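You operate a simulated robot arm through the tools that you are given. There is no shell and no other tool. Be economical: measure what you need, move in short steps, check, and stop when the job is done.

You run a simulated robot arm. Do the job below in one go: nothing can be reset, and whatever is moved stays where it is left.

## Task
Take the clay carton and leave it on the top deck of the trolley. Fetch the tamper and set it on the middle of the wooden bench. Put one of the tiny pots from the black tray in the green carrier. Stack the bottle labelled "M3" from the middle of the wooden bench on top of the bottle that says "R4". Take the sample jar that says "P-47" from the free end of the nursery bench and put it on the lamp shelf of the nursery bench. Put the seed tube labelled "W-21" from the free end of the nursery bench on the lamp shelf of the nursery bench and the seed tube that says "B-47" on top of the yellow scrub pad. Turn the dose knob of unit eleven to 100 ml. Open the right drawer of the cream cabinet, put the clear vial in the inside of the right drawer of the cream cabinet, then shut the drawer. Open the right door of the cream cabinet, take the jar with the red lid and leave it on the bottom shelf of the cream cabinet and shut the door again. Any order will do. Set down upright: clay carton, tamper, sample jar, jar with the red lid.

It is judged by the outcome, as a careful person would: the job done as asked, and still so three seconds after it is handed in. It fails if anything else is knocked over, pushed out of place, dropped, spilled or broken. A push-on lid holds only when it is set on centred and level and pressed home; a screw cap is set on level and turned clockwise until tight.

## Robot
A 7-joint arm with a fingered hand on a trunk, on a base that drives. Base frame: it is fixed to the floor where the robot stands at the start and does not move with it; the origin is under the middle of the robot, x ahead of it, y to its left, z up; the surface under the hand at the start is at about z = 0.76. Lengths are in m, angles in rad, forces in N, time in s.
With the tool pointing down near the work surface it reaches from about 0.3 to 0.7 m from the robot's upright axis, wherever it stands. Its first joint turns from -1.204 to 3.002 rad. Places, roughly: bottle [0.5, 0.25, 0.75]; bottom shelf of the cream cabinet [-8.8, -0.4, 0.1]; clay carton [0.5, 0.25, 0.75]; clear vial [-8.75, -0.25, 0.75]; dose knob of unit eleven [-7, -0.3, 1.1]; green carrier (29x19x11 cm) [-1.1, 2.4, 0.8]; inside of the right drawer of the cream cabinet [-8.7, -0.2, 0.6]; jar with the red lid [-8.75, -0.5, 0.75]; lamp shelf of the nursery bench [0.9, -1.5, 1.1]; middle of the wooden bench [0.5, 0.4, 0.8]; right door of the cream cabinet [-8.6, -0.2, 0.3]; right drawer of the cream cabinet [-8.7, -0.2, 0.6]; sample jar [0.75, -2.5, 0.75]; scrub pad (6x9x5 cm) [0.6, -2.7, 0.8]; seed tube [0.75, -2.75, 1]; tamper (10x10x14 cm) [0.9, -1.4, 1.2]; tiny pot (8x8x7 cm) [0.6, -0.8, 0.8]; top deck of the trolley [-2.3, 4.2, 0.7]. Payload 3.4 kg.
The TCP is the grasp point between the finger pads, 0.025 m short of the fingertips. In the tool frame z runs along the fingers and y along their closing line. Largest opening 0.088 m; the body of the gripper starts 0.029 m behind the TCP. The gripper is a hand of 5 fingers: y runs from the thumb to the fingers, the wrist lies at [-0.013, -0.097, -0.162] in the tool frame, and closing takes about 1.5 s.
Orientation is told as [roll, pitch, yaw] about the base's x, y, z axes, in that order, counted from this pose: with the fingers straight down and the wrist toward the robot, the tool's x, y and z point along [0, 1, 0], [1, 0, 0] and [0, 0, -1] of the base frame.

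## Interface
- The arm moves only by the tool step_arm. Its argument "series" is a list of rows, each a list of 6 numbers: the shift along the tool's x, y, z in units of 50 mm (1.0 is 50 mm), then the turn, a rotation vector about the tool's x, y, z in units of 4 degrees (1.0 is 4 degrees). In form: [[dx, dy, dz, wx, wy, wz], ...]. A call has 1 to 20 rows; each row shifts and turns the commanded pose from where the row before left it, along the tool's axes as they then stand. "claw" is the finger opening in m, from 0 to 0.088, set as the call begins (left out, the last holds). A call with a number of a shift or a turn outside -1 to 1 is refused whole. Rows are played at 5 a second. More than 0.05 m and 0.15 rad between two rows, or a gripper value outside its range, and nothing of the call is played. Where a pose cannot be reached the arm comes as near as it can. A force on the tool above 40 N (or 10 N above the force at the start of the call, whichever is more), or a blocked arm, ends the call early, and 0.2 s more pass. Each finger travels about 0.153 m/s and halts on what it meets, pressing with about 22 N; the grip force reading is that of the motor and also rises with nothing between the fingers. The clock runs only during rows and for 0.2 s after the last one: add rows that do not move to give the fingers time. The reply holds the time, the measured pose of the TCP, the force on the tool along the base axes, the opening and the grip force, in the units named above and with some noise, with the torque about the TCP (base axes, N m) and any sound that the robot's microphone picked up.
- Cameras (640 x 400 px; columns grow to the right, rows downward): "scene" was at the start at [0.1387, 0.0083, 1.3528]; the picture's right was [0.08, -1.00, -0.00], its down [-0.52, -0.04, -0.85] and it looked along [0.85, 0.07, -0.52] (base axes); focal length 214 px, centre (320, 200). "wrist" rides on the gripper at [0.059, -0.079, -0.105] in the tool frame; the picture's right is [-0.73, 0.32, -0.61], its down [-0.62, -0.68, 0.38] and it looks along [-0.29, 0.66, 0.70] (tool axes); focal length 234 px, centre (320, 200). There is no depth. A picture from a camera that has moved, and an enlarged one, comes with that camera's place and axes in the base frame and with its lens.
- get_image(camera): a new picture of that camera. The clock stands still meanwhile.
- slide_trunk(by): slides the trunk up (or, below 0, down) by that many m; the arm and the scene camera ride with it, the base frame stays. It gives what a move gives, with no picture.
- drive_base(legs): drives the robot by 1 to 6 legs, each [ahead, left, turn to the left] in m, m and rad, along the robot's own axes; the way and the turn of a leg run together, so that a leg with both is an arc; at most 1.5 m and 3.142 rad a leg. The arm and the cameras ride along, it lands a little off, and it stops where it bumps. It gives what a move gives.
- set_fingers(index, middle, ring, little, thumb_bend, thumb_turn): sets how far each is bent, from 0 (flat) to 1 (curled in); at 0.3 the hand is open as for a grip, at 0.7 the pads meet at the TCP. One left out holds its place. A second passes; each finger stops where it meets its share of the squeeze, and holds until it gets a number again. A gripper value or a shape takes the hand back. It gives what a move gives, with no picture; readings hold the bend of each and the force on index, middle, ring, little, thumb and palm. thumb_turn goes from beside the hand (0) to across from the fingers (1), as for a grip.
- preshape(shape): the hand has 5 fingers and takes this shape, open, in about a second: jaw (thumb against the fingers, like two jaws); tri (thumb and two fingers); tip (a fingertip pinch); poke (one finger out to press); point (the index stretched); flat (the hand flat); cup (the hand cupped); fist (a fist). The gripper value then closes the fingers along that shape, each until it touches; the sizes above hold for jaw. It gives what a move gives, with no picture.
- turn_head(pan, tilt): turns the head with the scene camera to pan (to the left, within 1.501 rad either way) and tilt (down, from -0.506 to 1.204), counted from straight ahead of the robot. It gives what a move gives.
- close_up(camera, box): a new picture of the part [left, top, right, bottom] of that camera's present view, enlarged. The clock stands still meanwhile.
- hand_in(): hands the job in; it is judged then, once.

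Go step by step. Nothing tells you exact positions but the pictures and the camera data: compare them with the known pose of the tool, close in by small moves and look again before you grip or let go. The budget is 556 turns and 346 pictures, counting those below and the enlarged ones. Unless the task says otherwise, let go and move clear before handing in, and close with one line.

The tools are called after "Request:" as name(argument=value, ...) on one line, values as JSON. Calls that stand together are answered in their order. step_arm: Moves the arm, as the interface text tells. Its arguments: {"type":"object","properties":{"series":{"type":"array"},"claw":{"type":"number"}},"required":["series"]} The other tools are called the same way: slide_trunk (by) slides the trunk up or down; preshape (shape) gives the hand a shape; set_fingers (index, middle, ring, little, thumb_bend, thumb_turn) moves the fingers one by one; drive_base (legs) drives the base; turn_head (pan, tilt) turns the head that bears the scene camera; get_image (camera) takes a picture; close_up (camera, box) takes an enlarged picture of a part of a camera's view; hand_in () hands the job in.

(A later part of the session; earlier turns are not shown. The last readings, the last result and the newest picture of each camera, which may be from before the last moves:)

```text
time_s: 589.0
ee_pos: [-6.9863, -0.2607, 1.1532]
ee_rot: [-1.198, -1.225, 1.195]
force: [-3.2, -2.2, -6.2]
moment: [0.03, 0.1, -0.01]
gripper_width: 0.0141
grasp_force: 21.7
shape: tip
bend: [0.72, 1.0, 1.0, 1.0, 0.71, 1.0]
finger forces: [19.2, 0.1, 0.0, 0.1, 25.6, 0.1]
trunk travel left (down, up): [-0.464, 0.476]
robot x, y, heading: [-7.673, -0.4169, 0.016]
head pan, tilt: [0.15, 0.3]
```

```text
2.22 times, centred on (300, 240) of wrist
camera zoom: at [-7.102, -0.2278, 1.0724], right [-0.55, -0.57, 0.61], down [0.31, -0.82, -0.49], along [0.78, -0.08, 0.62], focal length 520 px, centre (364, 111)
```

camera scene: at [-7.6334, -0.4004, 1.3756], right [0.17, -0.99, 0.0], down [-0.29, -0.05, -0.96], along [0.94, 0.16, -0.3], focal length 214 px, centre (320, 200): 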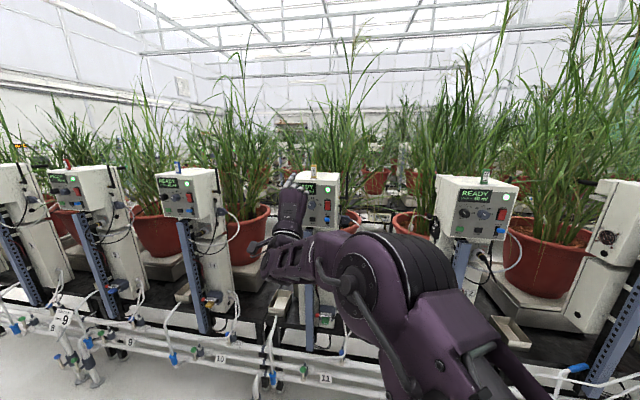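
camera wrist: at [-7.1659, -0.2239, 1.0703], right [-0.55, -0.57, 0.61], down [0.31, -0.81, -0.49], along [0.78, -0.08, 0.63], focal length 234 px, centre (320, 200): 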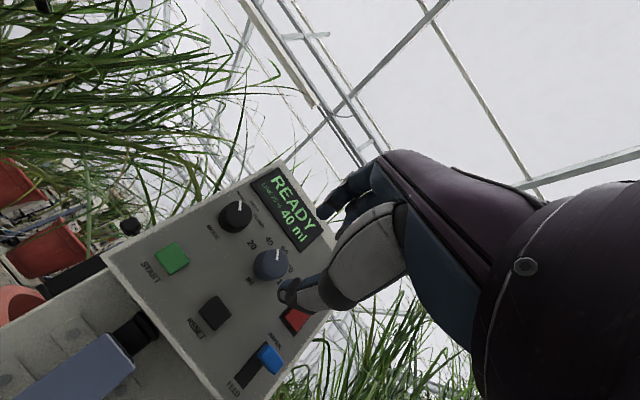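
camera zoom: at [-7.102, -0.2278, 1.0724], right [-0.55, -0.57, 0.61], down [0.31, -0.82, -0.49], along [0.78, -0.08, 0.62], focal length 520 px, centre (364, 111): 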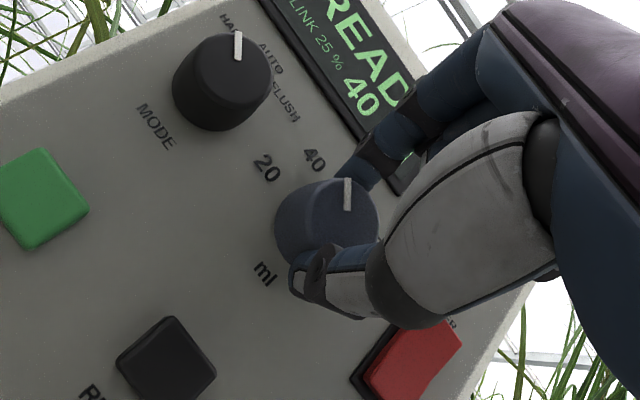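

Pinched. Rotate clockwise.

Request:
step_arm(series=[[0, 0, 0, 0, 0, 1], [0, 0, 0, 0, 0, 1], [0, 0, 0, 0, 0, 1], [0, 0, 0, 0, 0, 1], [0, 0, 0, 0, 0, 1], [0, 0, 0, 0, 0, 1], [0, 0, 0, 0, 0, 0]])

Request:
close_up(camera="wrist", box=[210, 150, 390, 330])

Request:
close_up(camera="scene", box=[260, 90, 380, 210])

```text
time_s: 590.6
ee_pos: [-6.9869, -0.2605, 1.1523]
ee_rot: [0.67, -1.419, -0.694]
force: [-2.6, 1.3, -2.0]
moment: [0.03, -0.02, 0.01]
gripper_width: 0.0139
grasp_force: 21.8
shape: tip
bend: [0.72, 1.0, 1.0, 1.0, 0.71, 1.0]
finger forces: [22.8, 0.0, 0.1, 0.1, 24.4, 0.0]
trunk travel left (down, up): [-0.464, 0.476]
robot x, y, heading: [-7.6745, -0.4152, 0.014]
head pan, tilt: [0.15, 0.3]
```

```text
2.22 times, centred on (300, 240) of wrist
camera zoom: at [-7.0986, -0.1929, 1.0916], right [-0.59, -0.74, 0.32], down [0.28, -0.56, -0.78], along [0.76, -0.36, 0.54], focal length 520 px, centre (364, 111)
```

zoom: 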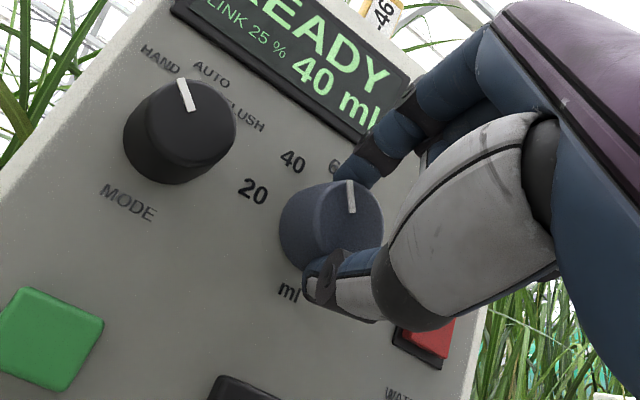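

```text
3.33 times, centred on (320, 150) of scene
camera zoom: at [-7.5333, -0.3987, 1.2357], right [0.16, -0.99, 0.0], down [-0.29, -0.05, -0.96], along [0.94, 0.16, -0.3], focal length 715 px, centre (320, 367)
```

zoom: 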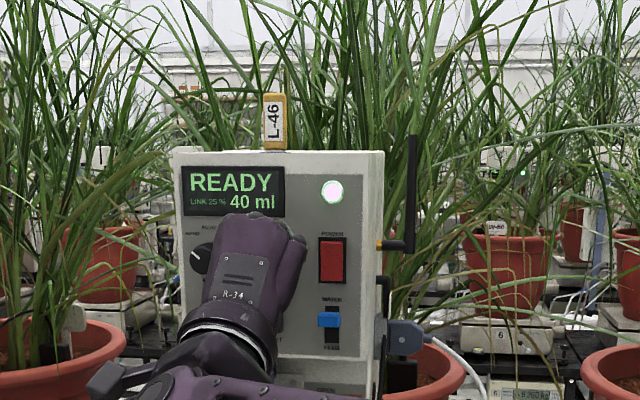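

The knob follows. Keep turning.

Request:
step_arm(series=[[0, 0, 0, 0, 0, 1], [0, 0, 0, 0, 0, 1], [0, 0, 0, 0, 0, 1], [0, 0, 0, 0, 0, 1], [0, 0, 0, 0, 0, 1], [0, 0, 0, 0, 0, 1], [0, 0, 0, 0, 0, 1], [0, 0, 0, 0, 0, 1], [0, 0, 0, 0, 0, 1], [0, 0, 0, 0, 0, 1], [0, 0, 0, 0, 0, 1], [0, 0, 0, 0, 0, 1], [0, 0, 0, 0, 0, 0]])

Request:
close_up(camera="wrist", box=[210, 150, 390, 330])

Request:
close_up(camera="scene", box=[260, 90, 380, 210])

```text
time_s: 593.4
ee_pos: [-7.0035, -0.2861, 1.1451]
ee_rot: [1.39, -0.841, -1.453]
force: [-0.6, 0.5, -0.3]
moment: [0.0, 0.0, 0.0]
gripper_width: 0.0116
grasp_force: 22.1
shape: tip
bend: [0.73, 1.0, 1.0, 1.0, 0.78, 1.0]
finger forces: [0.0, 0.0, 0.1, 0.0, 0.0, 0.0]
out of reach, approached as far as the arm can: row 3, 4, 5, 6, 7, 8, 9, 10, 11, 12
trunk travel left (down, up): [-0.464, 0.476]
robot x, y, heading: [-7.6755, -0.4149, 0.017]
head pan, tilt: [0.15, 0.3]
```

```text
2.22 times, centred on (300, 240) of wrist
camera zoom: at [-7.1094, -0.1885, 1.1371], right [-0.64, -0.75, -0.16], down [0.27, -0.02, -0.96], along [0.72, -0.66, 0.22], focal length 520 px, centre (364, 111)
```

zoom: 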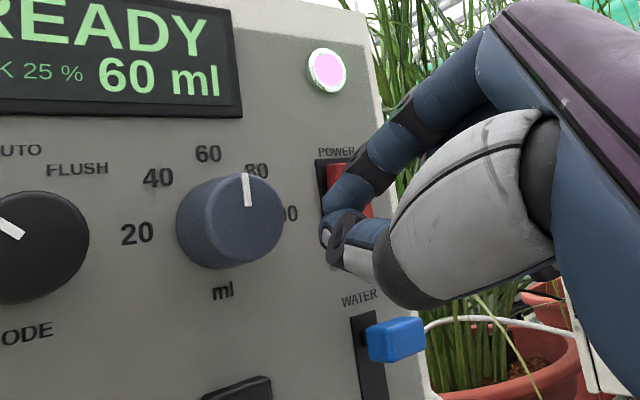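

```text
3.33 times, centred on (320, 150) of scene
camera zoom: at [-7.5332, -0.399, 1.2356], right [0.16, -0.99, 0.0], down [-0.29, -0.05, -0.96], along [0.94, 0.16, -0.3], focal length 715 px, centre (320, 367)
```

zoom: 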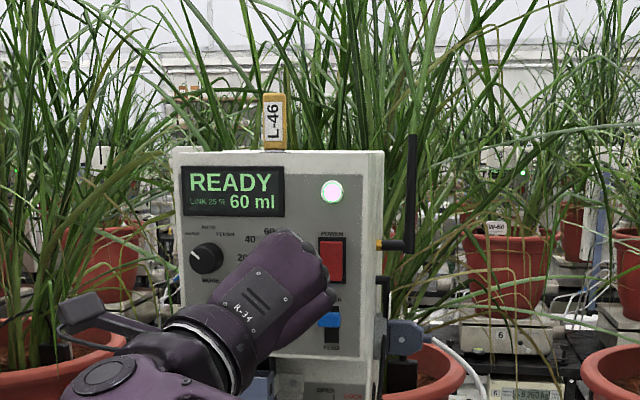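

Display reads 60 and the hand has slid off near the power switch; retract straight back, open, and re-twist.

Request:
step_arm(series=[[0, 0, -0.5, 0, 0, 0], [0, 0, -0.6, 0, 0, 0], [0, 0, -0.6, 0, 0, 0], [0, 0, 0, 0, 0, 0]])

Request:
step_arm(series=[[0, 0, 0, 0, 0, -1], [0, 0, 0, 0, 0, -1], [0, 0, 0, 0, 0, -1], [0, 0, 0, 0, 0, -1], [0, 0, 0, 0, 0, -1], [0, 0, 0, 0, 0, -1], [0, 0, 0, 0, 0, -1], [0, 0, 0, 0, 0, -1], [0, 0, 0, 0, 0, -1], [0, 0, 0, 0, 0, -1], [0, 0, 0, 0, 0, -1], [0, 0, 0, 0, 0, -1], [0, 0, 0, 0, 0, -1], [0, 0, 0, 0, 0, -1], [0, 0, 0, 0, 0, -1], [0, 0, 0, 0, 0, 0]], claw=0.05)

Request:
get_image(camera="wrist")

Request:
close_up(camera="scene", box=[260, 90, 380, 210])

```text
time_s: 594.3
ee_pos: [-7.026, -0.3397, 1.0794]
ee_rot: [1.132, -0.776, -1.297]
force: [0.0, 0.5, -0.2]
moment: [-0.03, -0.02, 0.0]
gripper_width: 0.0115
grasp_force: 21.9
shape: tip
bend: [0.73, 1.0, 1.0, 1.0, 0.78, 1.0]
finger forces: [0.0, 0.0, 0.1, 0.0, 0.0, 0.1]
out of reach, approached as far as the arm can: row 1, 2, 3
trunk travel left (down, up): [-0.464, 0.476]
robot x, y, heading: [-7.6754, -0.4151, 0.016]
head pan, tilt: [0.15, 0.3]
stopped in row 4: the arm was blocked; the commanded pose is now the measured one
```

```text
time_s: 597.7
ee_pos: [-7.0295, -0.3328, 1.0799]
ee_rot: [-0.774, -1.139, 0.784]
force: [0.1, -0.2, 0.4]
moment: [0.0, 0.01, 0.02]
gripper_width: 0.0496
grasp_force: 0.1
shape: tip
bend: [0.32, 0.98, 0.99, 0.99, 0.66, 1.0]
finger forces: [0.0, 0.0, 0.0, 0.1, 0.0, 0.0]
trunk travel left (down, up): [-0.464, 0.476]
robot x, y, heading: [-7.6729, -0.4188, 0.013]
head pan, tilt: [0.15, 0.3]
```

```text
119 pictures are left
camera wrist: at [-7.1569, -0.2958, 1.0221], right [-0.44, -0.57, 0.69], down [0.2, -0.81, -0.55], along [0.87, -0.11, 0.47], focal length 234 px, centre (320, 200)
```

wrist: 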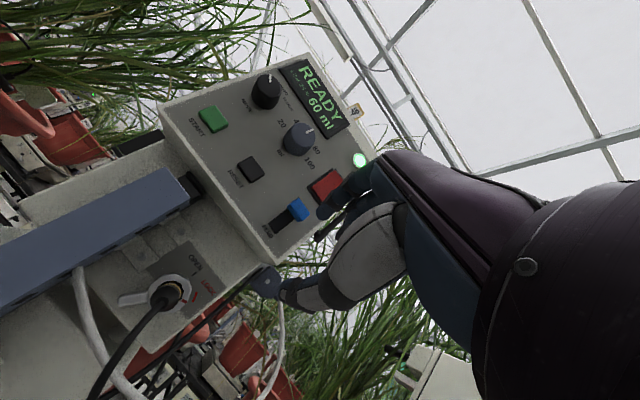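

```text
3.33 times, centred on (320, 150) of scene
camera zoom: at [-7.5332, -0.399, 1.2356], right [0.16, -0.99, 0.0], down [-0.29, -0.05, -0.96], along [0.94, 0.16, -0.3], focal length 715 px, centre (320, 367)
```

zoom: 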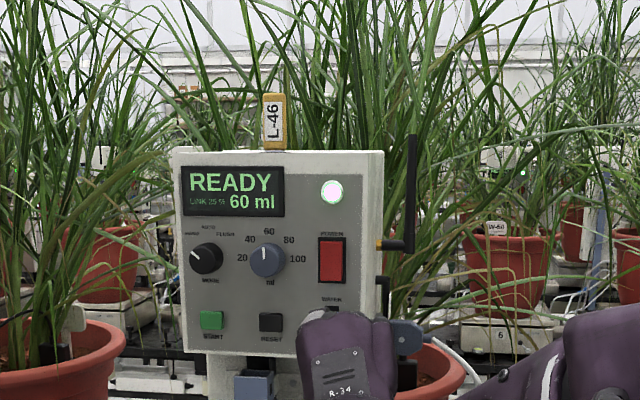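

Request:
step_arm(series=[[0, 0, -0.6, 0, 0, 0], [0, 0, -0.6, 0, 0, 0], [0.5, 0.7, 0, -1, 0, 0], [0.5, 0.7, 0, -1, 0, 0], [0, 0, 0, -1, 0, 0], [0, 0, 0, -1, 0, 0], [0, 0, 0, 0, 0, 0]])

Request:
get_image(camera="wrist")

```text
time_s: 599.3
ee_pos: [-7.0732, -0.2624, 1.1504]
ee_rot: [-1.436, -1.276, 1.481]
force: [-0.1, -0.1, 0.4]
moment: [0.0, 0.04, 0.0]
gripper_width: 0.0495
grasp_force: 0.0
shape: tip
bend: [0.32, 0.98, 0.99, 0.99, 0.66, 1.0]
finger forces: [0.0, 0.0, 0.1, 0.0, 0.0, 0.0]
out of reach, approached as far as the arm can: row 6
trunk travel left (down, up): [-0.464, 0.476]
robot x, y, heading: [-7.6749, -0.4158, 0.017]
head pan, tilt: [0.15, 0.3]
```

```text
117 pictures are left
camera wrist: at [-7.1833, -0.2329, 1.0619], right [-0.56, -0.63, 0.54], down [0.4, -0.78, -0.49], along [0.73, -0.06, 0.68], focal length 234 px, centre (320, 200)
```

wrist: 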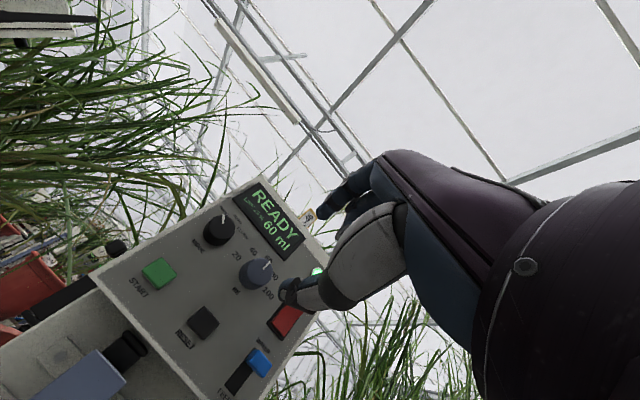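

Request:
step_arm(series=[[-0.03, 0, 0.57, 0, 0, 0], [-0.03, 0, 0.57, 0, 0, 0], [-0.03, 0, 0.57, 0, 0, 0], [0, 0, 0, 0, 0, 0]])

Request:
close_up(camera="wrist", box=[210, 150, 390, 330])

```text
time_s: 600.3
ee_pos: [-7.0147, -0.2384, 1.1705]
ee_rot: [-1.4, -1.289, 1.426]
force: [-1.0, 0.6, 0.5]
moment: [0.0, -0.05, -0.01]
gripper_width: 0.0493
grasp_force: 0.1
shape: tip
bend: [0.32, 0.98, 0.99, 0.99, 0.66, 1.0]
finger forces: [0.0, 0.1, 0.1, 0.0, 0.0, 0.0]
out of reach, approached as far as the arm can: row 1, 2, 3
trunk travel left (down, up): [-0.464, 0.476]
robot x, y, heading: [-7.6771, -0.4164, 0.017]
head pan, tilt: [0.15, 0.3]
```

```text
2.22 times, centred on (300, 240) of wrist
camera zoom: at [-7.1262, -0.2063, 1.0851], right [-0.57, -0.62, 0.54], down [0.38, -0.78, -0.5], along [0.73, -0.08, 0.68], focal length 520 px, centre (364, 111)
```

zoom: 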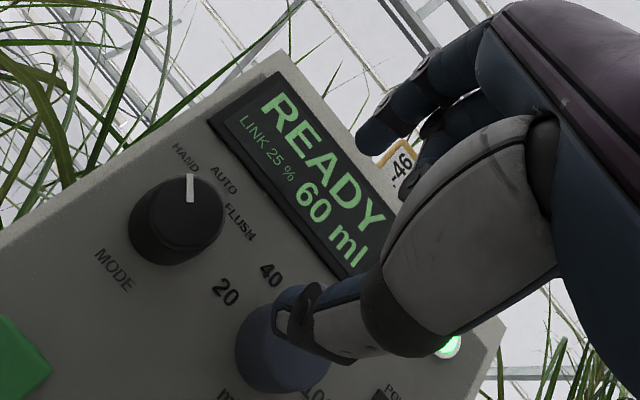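

The wrist extension limit binds here. I'll back off, lower the trunk further, and come in with more freedom.

Request:
drive_base(legs=[[-0.15, 0, 0]])

Request:
slide_trunk(by=-0.2)

Request:
step_arm(series=[[0, 0.8, 0, 0, 0, 0], [0, 0.8, 0, 0, 0, 0], [0, 0.8, 0, 0, 0, 0], [0, 0.8, 0, 0, 0, 0], [0, 0.5, 0, 0, 0, 0], [0, 0, 0, 0, 0, 0]])

Request:
get_image(camera="wrist")

Request:
turn_head(pan=0.15, tilt=0.1)

Request:
get_image(camera="scene")

```text
time_s: 601.7
ee_pos: [-7.1671, -0.2388, 1.1719]
ee_rot: [-1.397, -1.29, 1.429]
force: [0.7, -0.2, 0.0]
moment: [0.02, 0.02, 0.0]
gripper_width: 0.0491
grasp_force: 0.1
shape: tip
bend: [0.32, 0.98, 0.99, 0.99, 0.66, 1.0]
finger forces: [0.0, 0.1, 0.0, 0.0, 0.0, 0.0]
trunk travel left (down, up): [-0.464, 0.476]
robot x, y, heading: [-7.8248, -0.4194, 0.022]
head pan, tilt: [0.15, 0.3]
```

```text
time_s: 603.8
ee_pos: [-7.164, -0.2411, 0.9717]
ee_rot: [-1.391, -1.289, 1.42]
force: [-0.9, -1.0, -0.4]
moment: [0.01, 0.01, 0.05]
gripper_width: 0.0496
grasp_force: 0.1
shape: tip
bend: [0.32, 0.98, 0.99, 0.99, 0.66, 1.0]
finger forces: [0.0, 0.1, 0.0, 0.1, 0.0, 0.1]
trunk travel left (down, up): [-0.264, 0.676]
robot x, y, heading: [-7.8262, -0.4208, 0.015]
head pan, tilt: [0.15, 0.3]
```

```text
time_s: 605.2
ee_pos: [-7.1605, -0.2281, 1.0739]
ee_rot: [-1.366, -1.294, 1.388]
force: [-0.5, -0.4, -0.4]
moment: [0.01, -0.03, 0.01]
gripper_width: 0.0496
grasp_force: 0.1
shape: tip
bend: [0.32, 0.98, 0.99, 0.99, 0.66, 1.0]
finger forces: [0.0, 0.0, 0.0, 0.1, 0.1, 0.1]
out of reach, approached as far as the arm can: row 3, 4, 5
trunk travel left (down, up): [-0.264, 0.676]
robot x, y, heading: [-7.824, -0.4149, 0.015]
head pan, tilt: [0.15, 0.3]
```

```text
115 pictures are left
camera wrist: at [-7.2725, -0.1943, 0.9885], right [-0.57, -0.62, 0.54], down [0.37, -0.78, -0.51], along [0.74, -0.09, 0.67], focal length 234 px, centre (320, 200)
```

wrist: 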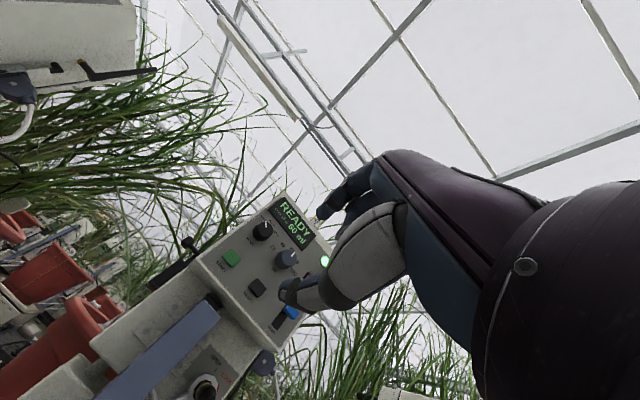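

```text
time_s: 606.0
ee_pos: [-7.1633, -0.2293, 1.0772]
ee_rot: [-1.375, -1.298, 1.396]
force: [-0.1, -0.4, -0.4]
moment: [-0.01, -0.01, 0.0]
gripper_width: 0.0495
grasp_force: 0.1
shape: tip
bend: [0.32, 0.98, 0.99, 0.99, 0.66, 1.0]
finger forces: [0.0, 0.1, 0.0, 0.0, 0.0, 0.1]
trunk travel left (down, up): [-0.264, 0.676]
robot x, y, heading: [-7.8227, -0.4212, 0.016]
head pan, tilt: [0.15, 0.099]
```

```text
114 pictures are left
camera scene: at [-7.684, -0.4013, 1.0542], right [0.17, -0.99, 0.0], down [-0.1, -0.02, -0.99], along [0.98, 0.17, -0.1], focal length 214 px, centre (320, 200)
```

scene: 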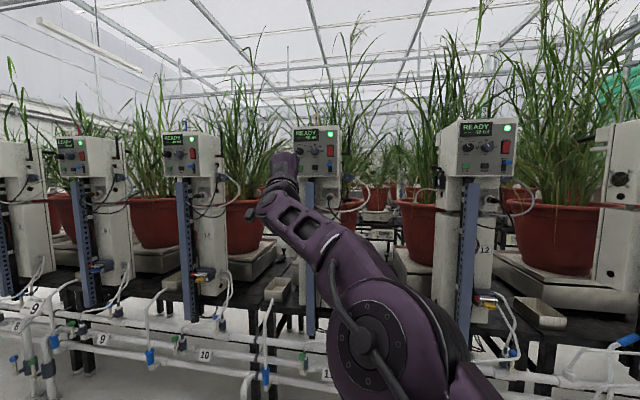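

Request:
slide_trunk(by=0.1)

Request:
step_arm(series=[[-0.4, -0.3, 0, 0, 0, 0], [-0.25, -0.2, 0, 0, 0, 0], [0, 0, 0, 0, 0, 0]])

Request:
get_image(camera="wrist")

```text
time_s: 607.3
ee_pos: [-7.1621, -0.2295, 1.1773]
ee_rot: [-1.383, -1.296, 1.399]
force: [-0.7, 0.1, -0.3]
moment: [0.0, 0.0, -0.01]
gripper_width: 0.0496
grasp_force: 0.2
shape: tip
bend: [0.32, 0.98, 0.99, 0.99, 0.66, 1.0]
finger forces: [0.0, 0.0, 0.0, 0.0, 0.0, 0.0]
trunk travel left (down, up): [-0.364, 0.576]
robot x, y, heading: [-7.8197, -0.4152, 0.022]
head pan, tilt: [0.15, 0.099]
```

```text
time_s: 608.1
ee_pos: [-7.1673, -0.2553, 1.1588]
ee_rot: [-1.393, -1.287, 1.428]
force: [0.4, 0.2, 0.2]
moment: [0.0, 0.01, -0.01]
gripper_width: 0.0496
grasp_force: 0.1
shape: tip
bend: [0.32, 0.98, 0.99, 0.99, 0.66, 1.0]
finger forces: [0.0, 0.1, 0.1, 0.0, 0.0, 0.0]
trunk travel left (down, up): [-0.364, 0.576]
robot x, y, heading: [-7.8224, -0.4177, 0.016]
head pan, tilt: [0.15, 0.099]
```

```text
113 pictures are left
camera wrist: at [-7.2785, -0.223, 1.0721], right [-0.57, -0.62, 0.54], down [0.38, -0.78, -0.5], along [0.73, -0.08, 0.68], focal length 234 px, centre (320, 200)
```

wrist: 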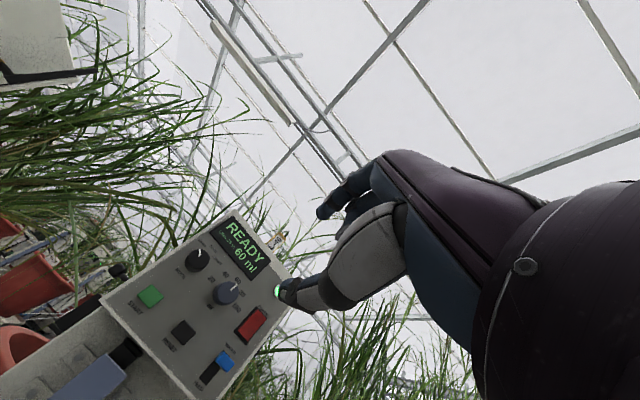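

Request:
step_arm(series=[[-0.15, -0.12, 0, 0, 0, 0], [0, 0, 0, 0, 0, 0]])

Request:
drive_base(legs=[[0.12, 0, 0]])

Request:
get_image(camera="wrist")

```text
time_s: 608.7
ee_pos: [-7.1672, -0.2649, 1.1555]
ee_rot: [-1.394, -1.287, 1.423]
force: [0.0, 0.2, -0.5]
moment: [-0.03, 0.03, -0.01]
gripper_width: 0.0497
grasp_force: 0.0
shape: tip
bend: [0.32, 0.98, 0.99, 0.99, 0.66, 1.0]
finger forces: [0.0, 0.1, 0.1, 0.0, 0.0, 0.1]
trunk travel left (down, up): [-0.364, 0.576]
robot x, y, heading: [-7.8242, -0.4186, 0.017]
head pan, tilt: [0.15, 0.099]
```

```text
time_s: 609.9
ee_pos: [-7.0476, -0.2626, 1.154]
ee_rot: [-1.388, -1.289, 1.42]
force: [1.2, -0.5, -0.3]
moment: [-0.01, -0.04, 0.0]
gripper_width: 0.0496
grasp_force: 0.0
shape: tip
bend: [0.32, 0.98, 0.99, 0.99, 0.66, 1.0]
finger forces: [0.0, 0.0, 0.0, 0.0, 0.0, 0.0]
trunk travel left (down, up): [-0.364, 0.576]
robot x, y, heading: [-7.706, -0.4186, 0.024]
head pan, tilt: [0.15, 0.099]
```

```text
112 pictures are left
camera wrist: at [-7.1582, -0.2306, 1.0677], right [-0.57, -0.62, 0.54], down [0.38, -0.78, -0.5], along [0.73, -0.08, 0.68], focal length 234 px, centre (320, 200)
```

wrist: 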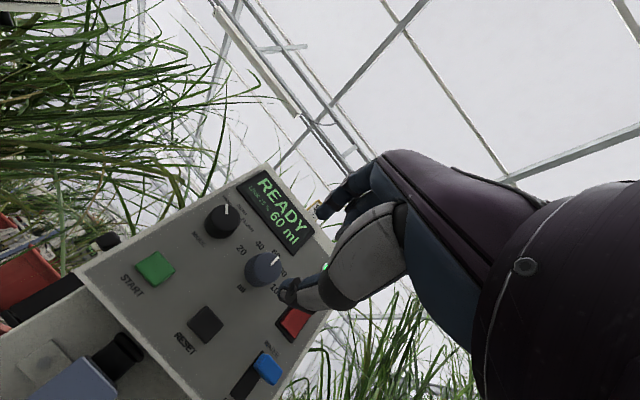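

Request:
step_arm(series=[[0, -0.1, 0.5, 0, 0, 0], [0, 0, 0.45, 0, 0, 0], [0, 0, 0, 0, 0, 0]])

Request:
close_up(camera="wrist", box=[210, 150, 390, 330])

```text
time_s: 610.7
ee_pos: [-7.0003, -0.263, 1.1473]
ee_rot: [-1.39, -1.289, 1.421]
force: [0.4, -0.3, -0.4]
moment: [-0.03, -0.02, 0.02]
gripper_width: 0.0497
grasp_force: 0.0
shape: tip
bend: [0.32, 0.98, 0.99, 0.99, 0.66, 1.0]
finger forces: [0.0, 0.0, 0.0, 0.0, 0.1, 0.1]
trunk travel left (down, up): [-0.364, 0.576]
robot x, y, heading: [-7.7034, -0.4193, 0.019]
head pan, tilt: [0.15, 0.099]
```

```text
2.22 times, centred on (300, 240) of wrist
camera zoom: at [-7.1114, -0.2308, 1.0605], right [-0.57, -0.62, 0.54], down [0.38, -0.78, -0.5], along [0.73, -0.08, 0.68], focal length 520 px, centre (364, 111)
```

zoom: 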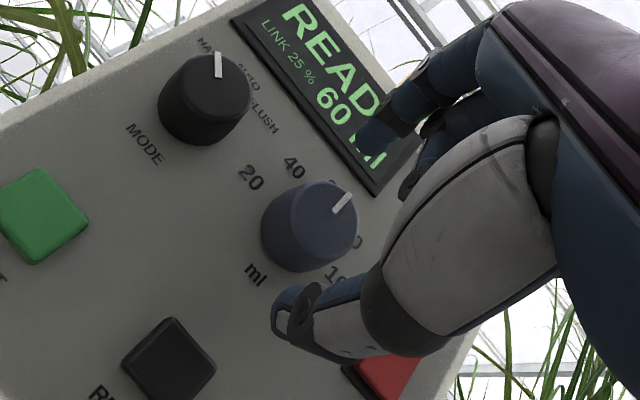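

Request:
step_arm(series=[[-0.03, 0.08, 0.28, 0, 0, 0], [0, 0, 0, 0, 0, 0]])

Request:
step_arm(series=[[0, 0, 0, 0, 0, 0], [0, 0, 0, 0, 0, 0], [0, 0, 0, 0, 0, 0], [0, 0, 0, 0, 0, 0], [0, 0, 0, 0, 0, 0]], claw=0.01)

Request:
step_arm(series=[[0, 0, 0, 0, 0, 1], [0, 0, 0, 0, 0, 1], [0, 0, 0, 0, 0, 1], [0, 0, 0, 0, 0, 1], [0, 0, 0, 0, 0, 1], [0, 0, 0, 0, 0, 1], [0, 0, 0, 0, 0, 1], [0, 0, 0, 0, 0, 1], [0, 0, 0, 0, 0, 0]])

Request:
close_up(camera="wrist", box=[180, 150, 390, 330])

```text
time_s: 611.3
ee_pos: [-7.0003, -0.2609, 1.1483]
ee_rot: [-1.391, -1.286, 1.422]
force: [0.6, -0.4, -0.2]
moment: [-0.02, 0.0, 0.01]
gripper_width: 0.0496
grasp_force: 0.1
shape: tip
bend: [0.32, 0.98, 0.99, 0.99, 0.66, 1.0]
finger forces: [0.0, 0.0, 0.1, 0.0, 0.1, 0.0]
out of reach, approached as far as the arm can: row 1
trunk travel left (down, up): [-0.364, 0.576]
robot x, y, heading: [-7.7057, -0.415, 0.018]
head pan, tilt: [0.15, 0.099]
```

```text
time_s: 612.5
ee_pos: [-7.0011, -0.2626, 1.1491]
ee_rot: [-1.394, -1.288, 1.423]
force: [-0.9, 0.4, -0.7]
moment: [0.0, -0.03, 0.03]
gripper_width: 0.0102
grasp_force: 0.0
shape: tip
bend: [0.71, 0.98, 0.99, 0.99, 0.74, 1.0]
finger forces: [0.6, 0.0, 0.0, 0.1, 0.0, 0.1]
trunk travel left (down, up): [-0.364, 0.576]
robot x, y, heading: [-7.7071, -0.414, 0.016]
head pan, tilt: [0.15, 0.099]
```

```text
time_s: 614.5
ee_pos: [-6.994, -0.2961, 1.1033]
ee_rot: [1.39, -1.288, -1.373]
force: [-0.2, -0.4, -0.1]
moment: [0.01, 0.0, 0.0]
gripper_width: 0.0104
grasp_force: 0.1
shape: tip
bend: [0.71, 0.98, 0.99, 0.99, 0.74, 1.0]
finger forces: [0.0, 0.0, 0.0, 0.0, 0.0, 0.0]
out of reach, approached as far as the arm can: row 1, 2, 3, 4, 5, 6, 7, 8
trunk travel left (down, up): [-0.364, 0.576]
robot x, y, heading: [-7.7069, -0.4178, 0.017]
head pan, tilt: [0.15, 0.099]
```

```text
2.22 times, centred on (285, 240) of wrist
camera zoom: at [-7.1042, -0.2207, 1.0491], right [-0.58, -0.8, 0.14], down [0.35, -0.4, -0.85], along [0.73, -0.44, 0.52], focal length 520 px, centre (398, 111)
```

zoom: 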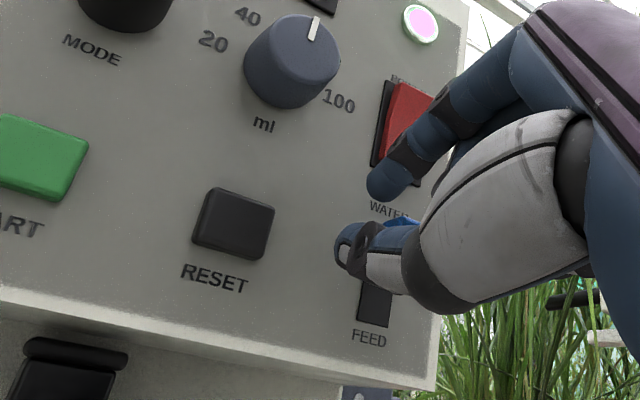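

That pose fell short, and the hand strayed near the switches (no contact forces). Back the base off, reset trunk, and use a slightly downward-pitched hand that worked before.

Request:
drive_base(legs=[[-0.12, 0, 0]])

Request:
slide_trunk(by=0.1)

Request:
step_arm(series=[[0, 0, 0, 1, 0, -1], [0, 0, 0, 1, 0, -1], [0, 0, 0, 1, 0, -1], [0, 0, 0, 1, 0, -1], [0, 0, 0, 0, 0, -1], [0, 0, 0, 0, 0, -1], [0, 0, 0, 0, 0, -1], [0, 0, 0, 0, 0, -1], [0, 0, 0, 0, 0, -0.7], [0, 0, 0, 0, 0, 0]], claw=0.055)

Request:
get_image(camera="wrist")

```text
time_s: 615.8
ee_pos: [-7.1141, -0.3007, 1.1054]
ee_rot: [1.396, -1.285, -1.379]
force: [0.7, 0.2, -0.5]
moment: [0.01, 0.05, -0.03]
gripper_width: 0.0101
grasp_force: 0.0
shape: tip
bend: [0.71, 0.98, 0.99, 0.99, 0.74, 1.0]
finger forces: [0.0, 0.0, 0.0, 0.0, 0.0, 0.0]
trunk travel left (down, up): [-0.364, 0.576]
robot x, y, heading: [-7.8256, -0.417, 0.015]
head pan, tilt: [0.15, 0.099]
```

```text
time_s: 617.1
ee_pos: [-7.1131, -0.2999, 1.2049]
ee_rot: [1.39, -1.286, -1.376]
force: [-0.9, -0.4, 0.4]
moment: [0.04, 0.02, 0.01]
gripper_width: 0.0105
grasp_force: 0.1
shape: tip
bend: [0.71, 0.98, 0.99, 0.99, 0.74, 1.0]
finger forces: [0.1, 0.0, 0.0, 0.0, 0.1, 0.0]
trunk travel left (down, up): [-0.464, 0.476]
robot x, y, heading: [-7.8211, -0.4187, 0.017]
head pan, tilt: [0.15, 0.099]
```

```text
time_s: 619.3
ee_pos: [-7.1129, -0.3008, 1.2034]
ee_rot: [-0.755, -1.119, 0.87]
force: [0.1, 0.4, 0.1]
moment: [-0.01, -0.03, 0.0]
gripper_width: 0.0546
grasp_force: 0.1
shape: tip
bend: [0.3, 0.98, 0.99, 0.99, 0.63, 1.0]
finger forces: [0.0, 0.0, 0.0, 0.1, 0.0, 0.0]
trunk travel left (down, up): [-0.464, 0.476]
robot x, y, heading: [-7.8267, -0.4185, 0.013]
head pan, tilt: [0.15, 0.099]
```

```text
109 pictures are left
camera wrist: at [-7.2445, -0.2782, 1.1485], right [-0.37, -0.61, 0.7], down [0.27, -0.79, -0.55], along [0.89, -0.01, 0.46], focal length 234 px, centre (320, 200)
```

wrist: 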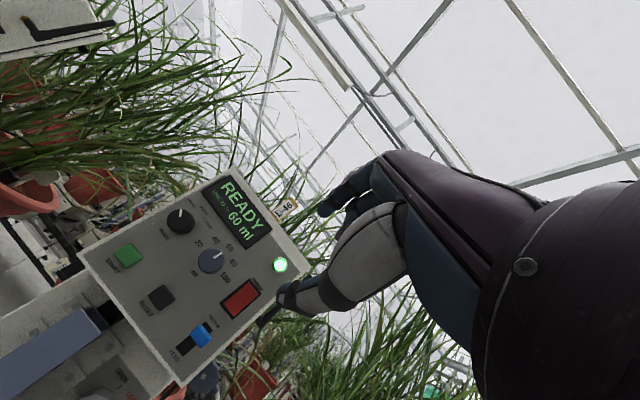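

Request:
step_arm(series=[[0, 0, -0.5, 0, 0, 0], [0.6, -0.48, 0, 0, 0, 0], [0.6, -0.48, 0, 0, 0, 0], [0, 0, 0, 0, 0, 0]])

Request:
drive_base(legs=[[0.12, 0, 0]])

Request:
get_image(camera="wrist")

```text
time_s: 620.3
ee_pos: [-7.1567, -0.2642, 1.1495]
ee_rot: [-0.752, -1.117, 0.866]
force: [0.1, -0.2, -0.2]
moment: [-0.01, 0.0, -0.01]
gripper_width: 0.0546
grasp_force: 0.0
shape: tip
bend: [0.3, 0.98, 0.99, 0.99, 0.63, 1.0]
finger forces: [0.1, 0.1, 0.0, 0.0, 0.0, 0.0]
trunk travel left (down, up): [-0.464, 0.476]
robot x, y, heading: [-7.8223, -0.421, 0.012]
head pan, tilt: [0.15, 0.099]
```

```text
time_s: 621.5
ee_pos: [-7.0347, -0.2616, 1.1483]
ee_rot: [-0.752, -1.117, 0.867]
force: [-0.1, -0.2, -1.0]
moment: [0.02, 0.0, -0.01]
gripper_width: 0.0549
grasp_force: 0.1
shape: tip
bend: [0.3, 0.98, 0.99, 0.99, 0.63, 1.0]
finger forces: [0.1, 0.1, 0.1, 0.0, 0.1, 0.0]
trunk travel left (down, up): [-0.464, 0.476]
robot x, y, heading: [-7.7073, -0.4174, 0.018]
head pan, tilt: [0.15, 0.099]
```

```text
108 pictures are left
camera wrist: at [-7.1679, -0.2398, 1.0942], right [-0.37, -0.61, 0.7], down [0.27, -0.79, -0.55], along [0.89, -0.01, 0.45], focal length 234 px, centre (320, 200)
```

wrist: 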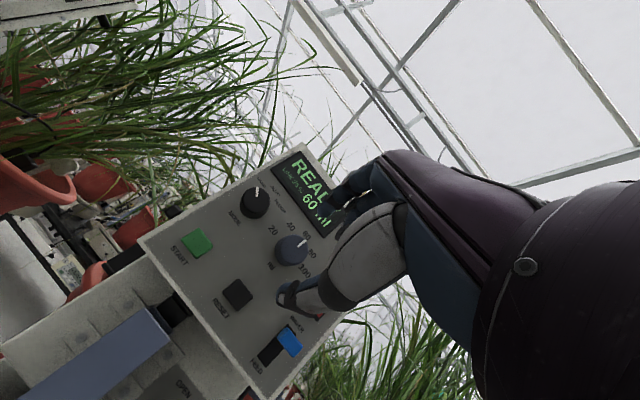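

Request:
step_arm(series=[[-0.07, 0.13, 0.42, 0, 0, 0], [-0.07, 0.11, 0.42, 0, 0, 0], [0, 0, 0, 0, 0, 0]])

Request:
close_up(camera="wrist", box=[210, 150, 390, 330])

```text
time_s: 622.3
ee_pos: [-6.9918, -0.2626, 1.1492]
ee_rot: [-0.755, -1.116, 0.87]
force: [-0.4, -0.4, -0.2]
moment: [-0.02, -0.02, -0.08]
gripper_width: 0.0548
grasp_force: 0.0
shape: tip
bend: [0.3, 0.98, 0.99, 0.99, 0.63, 1.0]
finger forces: [0.1, 0.0, 0.1, 0.1, 0.0, 0.1]
trunk travel left (down, up): [-0.464, 0.476]
robot x, y, heading: [-7.6999, -0.4196, 0.01]
head pan, tilt: [0.15, 0.099]
```

```text
2.22 times, centred on (300, 240) of wrist
camera zoom: at [-7.124, -0.2397, 1.0947], right [-0.37, -0.61, 0.7], down [0.27, -0.79, -0.55], along [0.89, -0.01, 0.46], focal length 520 px, centre (364, 111)
```

zoom: 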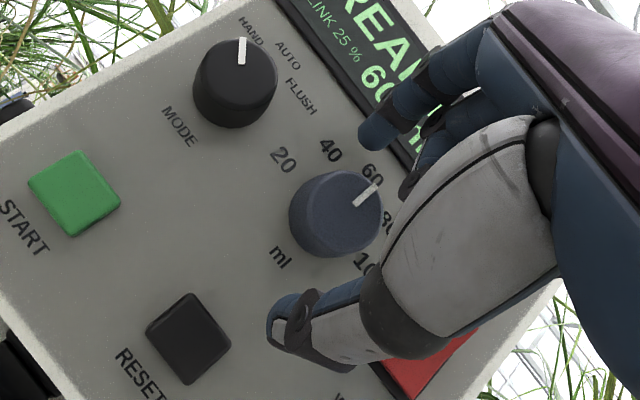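

Request:
step_arm(series=[[-0.05, 0.2, 0.14, 0, 0, 0], [0, 0, 0, 0, 0, 0]])

Request:
step_arm(series=[[0, 0, 0, 0, 0, 0], [0, 0, 0, 0, 0, 0], [0, 0, 0, 0, 0, 0], [0, 0, 0, 0, 0, 0], [0, 0, 0, 0, 0, 0]], claw=0.01)

Request:
close_up(camera="wrist", box=[210, 150, 390, 330])

```text
time_s: 622.9
ee_pos: [-6.9865, -0.2607, 1.1594]
ee_rot: [-0.761, -1.118, 0.875]
force: [-12.1, 0.6, -0.2]
moment: [0.02, -0.24, 0.1]
gripper_width: 0.0482
grasp_force: 0.1
shape: tip
bend: [0.74, 0.98, 0.99, 0.99, 0.63, 1.0]
finger forces: [12.5, 0.1, 0.0, 0.0, 0.0, 0.0]
trunk travel left (down, up): [-0.464, 0.476]
robot x, y, heading: [-7.7061, -0.4164, 0.013]
head pan, tilt: [0.15, 0.099]
```

```text
time_s: 624.1
ee_pos: [-6.982, -0.2622, 1.1567]
ee_rot: [-0.752, -1.118, 0.867]
force: [-4.2, -1.9, -6.1]
moment: [0.0, 0.06, -0.01]
gripper_width: 0.0175
grasp_force: 22.1
shape: tip
bend: [0.73, 1.0, 1.0, 1.0, 0.71, 1.0]
finger forces: [18.5, 0.0, 0.0, 0.0, 25.0, 0.0]
trunk travel left (down, up): [-0.464, 0.476]
robot x, y, heading: [-7.7011, -0.4198, 0.016]
head pan, tilt: [0.15, 0.099]
```

```text
2.22 times, centred on (300, 240) of wrist
camera zoom: at [-7.1132, -0.2395, 1.102], right [-0.37, -0.61, 0.7], down [0.27, -0.79, -0.55], along [0.89, -0.01, 0.45], focal length 520 px, centre (364, 111)
```

zoom: 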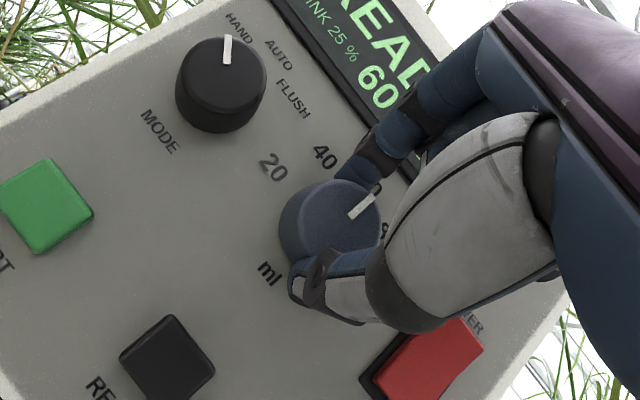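

Gripped at 60. Rotate clockwise about the knob axis.

Request:
step_arm(series=[[-0.015, 0, 0, -0.155, 0.285, 0.94], [-0.015, 0, 0, -0.155, 0.285, 0.94], [-0.015, 0, 0, -0.155, 0.285, 0.94], [-0.015, 0, 0, -0.155, 0.285, 0.94], [-0.015, 0, 0, -0.155, 0.285, 0.94], [-0.015, 0, 0, -0.155, 0.285, 0.94], [-0.015, 0, 0, -0.155, 0.285, 0.94], [-0.015, 0, 0, -0.155, 0.285, 0.94], [0, 0, 0, 0, 0, 0]])

Request:
close_up(camera="wrist", box=[190, 150, 390, 330])

```text
time_s: 626.1
ee_pos: [-6.9818, -0.2667, 1.1575]
ee_rot: [0.782, -1.219, -0.584]
force: [-4.4, 1.4, -8.7]
moment: [-0.02, 0.18, 0.07]
gripper_width: 0.0168
grasp_force: 21.6
shape: tip
bend: [0.73, 1.0, 1.0, 1.0, 0.7, 1.0]
finger forces: [17.9, 0.0, 0.1, 0.0, 26.9, 0.0]
trunk travel left (down, up): [-0.464, 0.476]
robot x, y, heading: [-7.7023, -0.4165, 0.011]
head pan, tilt: [0.15, 0.099]
```

```text
2.22 times, centred on (290, 240) of wrist
camera zoom: at [-7.1132, -0.2183, 1.122], right [-0.36, -0.89, 0.28], down [0.27, -0.38, -0.88], along [0.89, -0.25, 0.38], focal length 520 px, centre (387, 111)
```

zoom: 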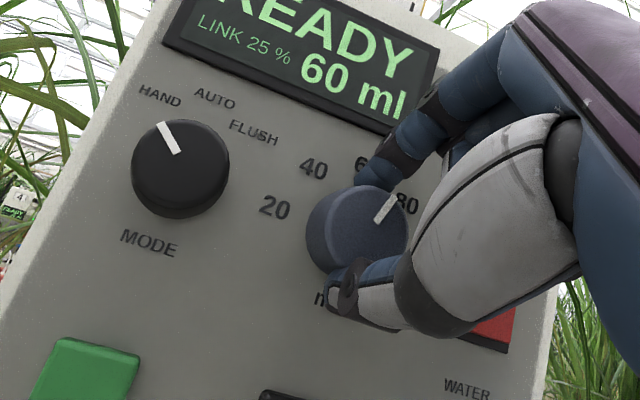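

Request:
step_arm(series=[[-0.015, 0, 0, -0.155, 0.285, 0.94], [-0.015, 0, 0, -0.155, 0.285, 0.94], [-0.015, 0, 0, -0.155, 0.285, 0.94], [-0.015, 0, 0, -0.155, 0.285, 0.94], [0, 0, 0, 0, 0, 0]])

Request:
close_up(camera="wrist", box=[190, 150, 390, 330])

```text
time_s: 627.3
ee_pos: [-6.9806, -0.2692, 1.1563]
ee_rot: [1.229, -1.017, -0.992]
force: [-3.1, 3.9, -9.2]
moment: [-0.02, 0.11, 0.05]
gripper_width: 0.0172
grasp_force: 21.8
shape: tip
bend: [0.73, 1.0, 1.0, 1.0, 0.7, 1.0]
finger forces: [18.0, 0.0, 0.0, 0.0, 27.2, 0.1]
trunk travel left (down, up): [-0.464, 0.476]
robot x, y, heading: [-7.706, -0.416, 0.012]
head pan, tilt: [0.15, 0.099]
```

```text
2.22 times, centred on (290, 240) of wrist
camera zoom: at [-7.1131, -0.2135, 1.1356], right [-0.36, -0.93, 0.02], down [0.27, -0.13, -0.96], along [0.89, -0.34, 0.29], focal length 520 px, centre (387, 111)
```

zoom: 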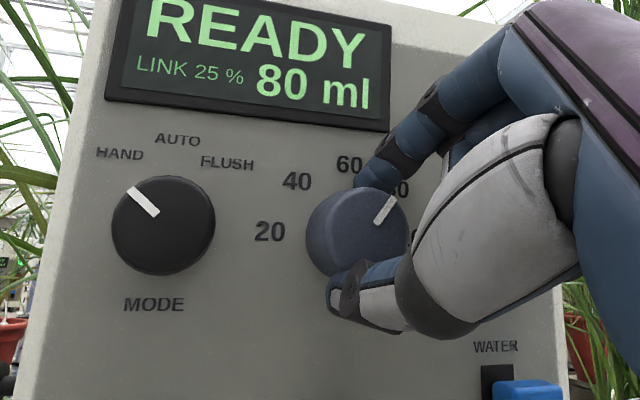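

80 ml shown, still in reach. Continue.

Request:
step_arm(series=[[-0.015, -0.01, 0, -0.155, 0.285, 0.94], [-0.015, -0.01, 0, -0.155, 0.285, 0.94], [-0.015, -0.01, 0, -0.155, 0.285, 0.94], [-0.015, -0.01, 0, -0.155, 0.285, 0.94], [-0.015, -0.01, 0, -0.155, 0.285, 0.94], [-0.015, -0.01, 0, -0.155, 0.285, 0.94], [0, 0, 0, 0, 0, 0]])

Request:
close_up(camera="wrist", box=[190, 150, 390, 330])

```text
time_s: 628.9
ee_pos: [-6.9853, -0.2815, 1.1367]
ee_rot: [1.511, -0.64, -1.203]
force: [-0.5, -2.6, 0.2]
moment: [-0.03, 0.02, -0.02]
gripper_width: 0.0141
grasp_force: 21.8
shape: tip
bend: [0.74, 1.0, 1.0, 1.0, 0.82, 1.0]
finger forces: [0.1, 0.0, 0.1, 0.0, 0.0, 0.0]
out of reach, approached as far as the arm can: row 3, 4, 5, 6
trunk travel left (down, up): [-0.464, 0.476]
robot x, y, heading: [-7.7044, -0.4145, 0.009]
head pan, tilt: [0.15, 0.099]
```

```text
2.22 times, centred on (290, 240) of wrist
camera zoom: at [-7.1164, -0.2229, 1.1419], right [-0.37, -0.86, -0.36], down [0.27, 0.27, -0.92], along [0.89, -0.43, 0.13], focal length 520 px, centre (387, 111)
```

zoom: 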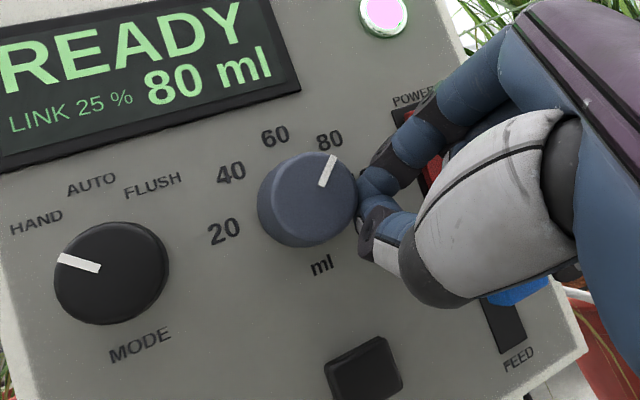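

Slipped at 80. Back off and reset the twist for one more grip.

Request:
drive_base(legs=[[-0.1, 0, 0]])

Request:
step_arm(series=[[0, 0, 0, 0.155, -0.285, -0.94], [0, 0, 0, 0.155, -0.285, -0.94], [0, 0, 0, 0.155, -0.285, -0.94], [0, 0, 0, 0.155, -0.285, -0.94], [0, 0, 0, 0.155, -0.285, -0.94], [0, 0, 0, 0.155, -0.285, -0.94], [0, 0, 0, 0.155, -0.285, -0.94], [0, 0, 0, 0.155, -0.285, -0.94], [0, 0, 0, 0.155, -0.285, -0.94], [0, 0, 0, 0.155, -0.285, -0.94], [0, 0, 0, 0.155, -0.285, -0.94], [0, 0, 0, 0.155, -0.285, -0.94], [0, 0, 0, 0.155, -0.285, -0.94], [0, 0, 0, 0.155, -0.285, -0.94], [0, 0, 0, 0.155, -0.285, -0.94], [0, 0, 0, 0.155, -0.285, -0.94], [0, 0, 0, 0.155, -0.285, -0.94], [0, 0, 0, 0.155, -0.285, -0.94], [0, 0, 0, 0, 0, 0]], claw=0.055)

Request:
get_image(camera="wrist")

```text
time_s: 630.1
ee_pos: [-7.0867, -0.2808, 1.138]
ee_rot: [1.511, -0.643, -1.203]
force: [-0.4, 0.1, 0.7]
moment: [0.03, -0.03, -0.01]
gripper_width: 0.0137
grasp_force: 22.2
shape: tip
bend: [0.74, 1.0, 1.0, 1.0, 0.82, 1.0]
finger forces: [0.0, 0.1, 0.0, 0.0, 0.1, 0.1]
trunk travel left (down, up): [-0.464, 0.476]
robot x, y, heading: [-7.8045, -0.4206, 0.012]
head pan, tilt: [0.15, 0.099]
```

```text
time_s: 634.1
ee_pos: [-7.0859, -0.2822, 1.1378]
ee_rot: [-0.755, -1.118, 0.869]
force: [-0.1, 0.1, 0.4]
moment: [0.0, 0.01, 0.0]
gripper_width: 0.0546
grasp_force: 0.0
shape: tip
bend: [0.3, 0.98, 0.99, 0.99, 0.63, 1.0]
finger forces: [0.0, 0.0, 0.0, 0.0, 0.0, 0.0]
trunk travel left (down, up): [-0.464, 0.476]
robot x, y, heading: [-7.8093, -0.4155, 0.01]
head pan, tilt: [0.15, 0.099]
```

```text
102 pictures are left
camera wrist: at [-7.2175, -0.2585, 1.0824], right [-0.37, -0.61, 0.7], down [0.27, -0.79, -0.55], along [0.89, -0.01, 0.45], focal length 234 px, centre (320, 200)
```

wrist: 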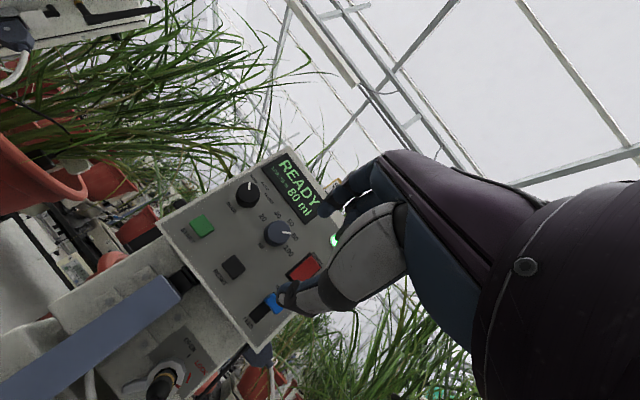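

Request:
step_arm(series=[[0, 0, -0.5, 0, 0, 0], [0.48, 0.04, -0.47, 0, 0, 0], [0, 0, 0, 0, 0, 0]])

Request:
drive_base(legs=[[0.1, 0, 0]])

Request:
step_arm(series=[[0, 0, 0, 0, 0, 0]])

```text
time_s: 634.9
ee_pos: [-7.1342, -0.2594, 1.1479]
ee_rot: [-0.751, -1.117, 0.866]
force: [-0.4, -0.4, -0.1]
moment: [0.0, -0.01, -0.01]
gripper_width: 0.0545
grasp_force: 0.2
shape: tip
bend: [0.3, 0.98, 0.99, 0.99, 0.63, 1.0]
finger forces: [0.0, 0.0, 0.0, 0.0, 0.1, 0.1]
trunk travel left (down, up): [-0.464, 0.476]
robot x, y, heading: [-7.8053, -0.42, 0.012]
head pan, tilt: [0.15, 0.099]
```

```text
time_s: 636.0
ee_pos: [-7.0353, -0.257, 1.1464]
ee_rot: [-0.753, -1.116, 0.867]
force: [-0.3, -1.0, -0.7]
moment: [0.01, 0.01, -0.01]
gripper_width: 0.0544
grasp_force: 0.1
shape: tip
bend: [0.3, 0.98, 0.99, 0.99, 0.63, 1.0]
finger forces: [0.1, 0.0, 0.0, 0.0, 0.0, 0.0]
trunk travel left (down, up): [-0.464, 0.476]
robot x, y, heading: [-7.7055, -0.4175, 0.014]
head pan, tilt: [0.15, 0.099]
```

```text
time_s: 636.4
ee_pos: [-7.0363, -0.2581, 1.1467]
ee_rot: [-0.75, -1.119, 0.867]
force: [-0.3, 0.8, 0.5]
moment: [0.0, -0.04, -0.01]
gripper_width: 0.0547
grasp_force: 0.1
shape: tip
bend: [0.3, 0.98, 0.99, 0.99, 0.63, 1.0]
finger forces: [0.0, 0.0, 0.1, 0.1, 0.0, 0.0]
trunk travel left (down, up): [-0.464, 0.476]
robot x, y, heading: [-7.7048, -0.4175, 0.007]
head pan, tilt: [0.15, 0.099]
```

Request:
step_arm(series=[[-0.12, 0.14, 0.43, 0, 0, 0], [-0.12, 0.14, 0.43, 0, 0, 0], [-0.02, 0.18, 0.14, 0, 0, 0], [0, 0, 0, 0, 0, 0]])

Request:
step_arm(series=[[0, 0, 0, 0, 0, 0], [0, 0, 0, 0, 0, 0], [0, 0, 0, 0, 0, 0], [0, 0, 0, 0, 0, 0], [0, 0, 0, 0, 0, 0]], claw=0.01)

Request:
close_up(camera="wrist", box=[210, 150, 390, 330])

```text
time_s: 637.4
ee_pos: [-6.9849, -0.2567, 1.1603]
ee_rot: [-0.762, -1.122, 0.877]
force: [-14.8, -0.2, 0.4]
moment: [0.0, -0.2, 0.13]
gripper_width: 0.0472
grasp_force: 0.0
shape: tip
bend: [0.74, 0.98, 0.99, 0.99, 0.63, 1.0]
finger forces: [15.0, 0.0, 0.0, 0.1, 0.0, 0.0]
trunk travel left (down, up): [-0.464, 0.476]
robot x, y, heading: [-7.706, -0.4191, 0.012]
head pan, tilt: [0.15, 0.099]
```

```text
time_s: 638.6
ee_pos: [-6.98, -0.2588, 1.1568]
ee_rot: [-0.752, -1.116, 0.868]
force: [-8.2, -0.9, -6.6]
moment: [0.02, 0.1, -0.01]
gripper_width: 0.0198
grasp_force: 21.9
shape: tip
bend: [0.73, 1.0, 1.0, 1.0, 0.71, 1.0]
finger forces: [17.8, 0.1, 0.0, 0.0, 25.2, 0.0]
trunk travel left (down, up): [-0.464, 0.476]
robot x, y, heading: [-7.7028, -0.4199, 0.013]
head pan, tilt: [0.15, 0.099]
```

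```text
2.22 times, centred on (300, 240) of wrist
camera zoom: at [-7.1118, -0.236, 1.1011], right [-0.37, -0.61, 0.7], down [0.27, -0.79, -0.55], along [0.89, -0.01, 0.45], focal length 520 px, centre (364, 111)
```

zoom: 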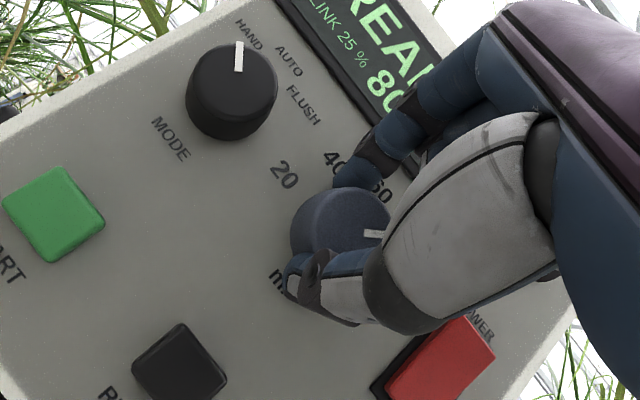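

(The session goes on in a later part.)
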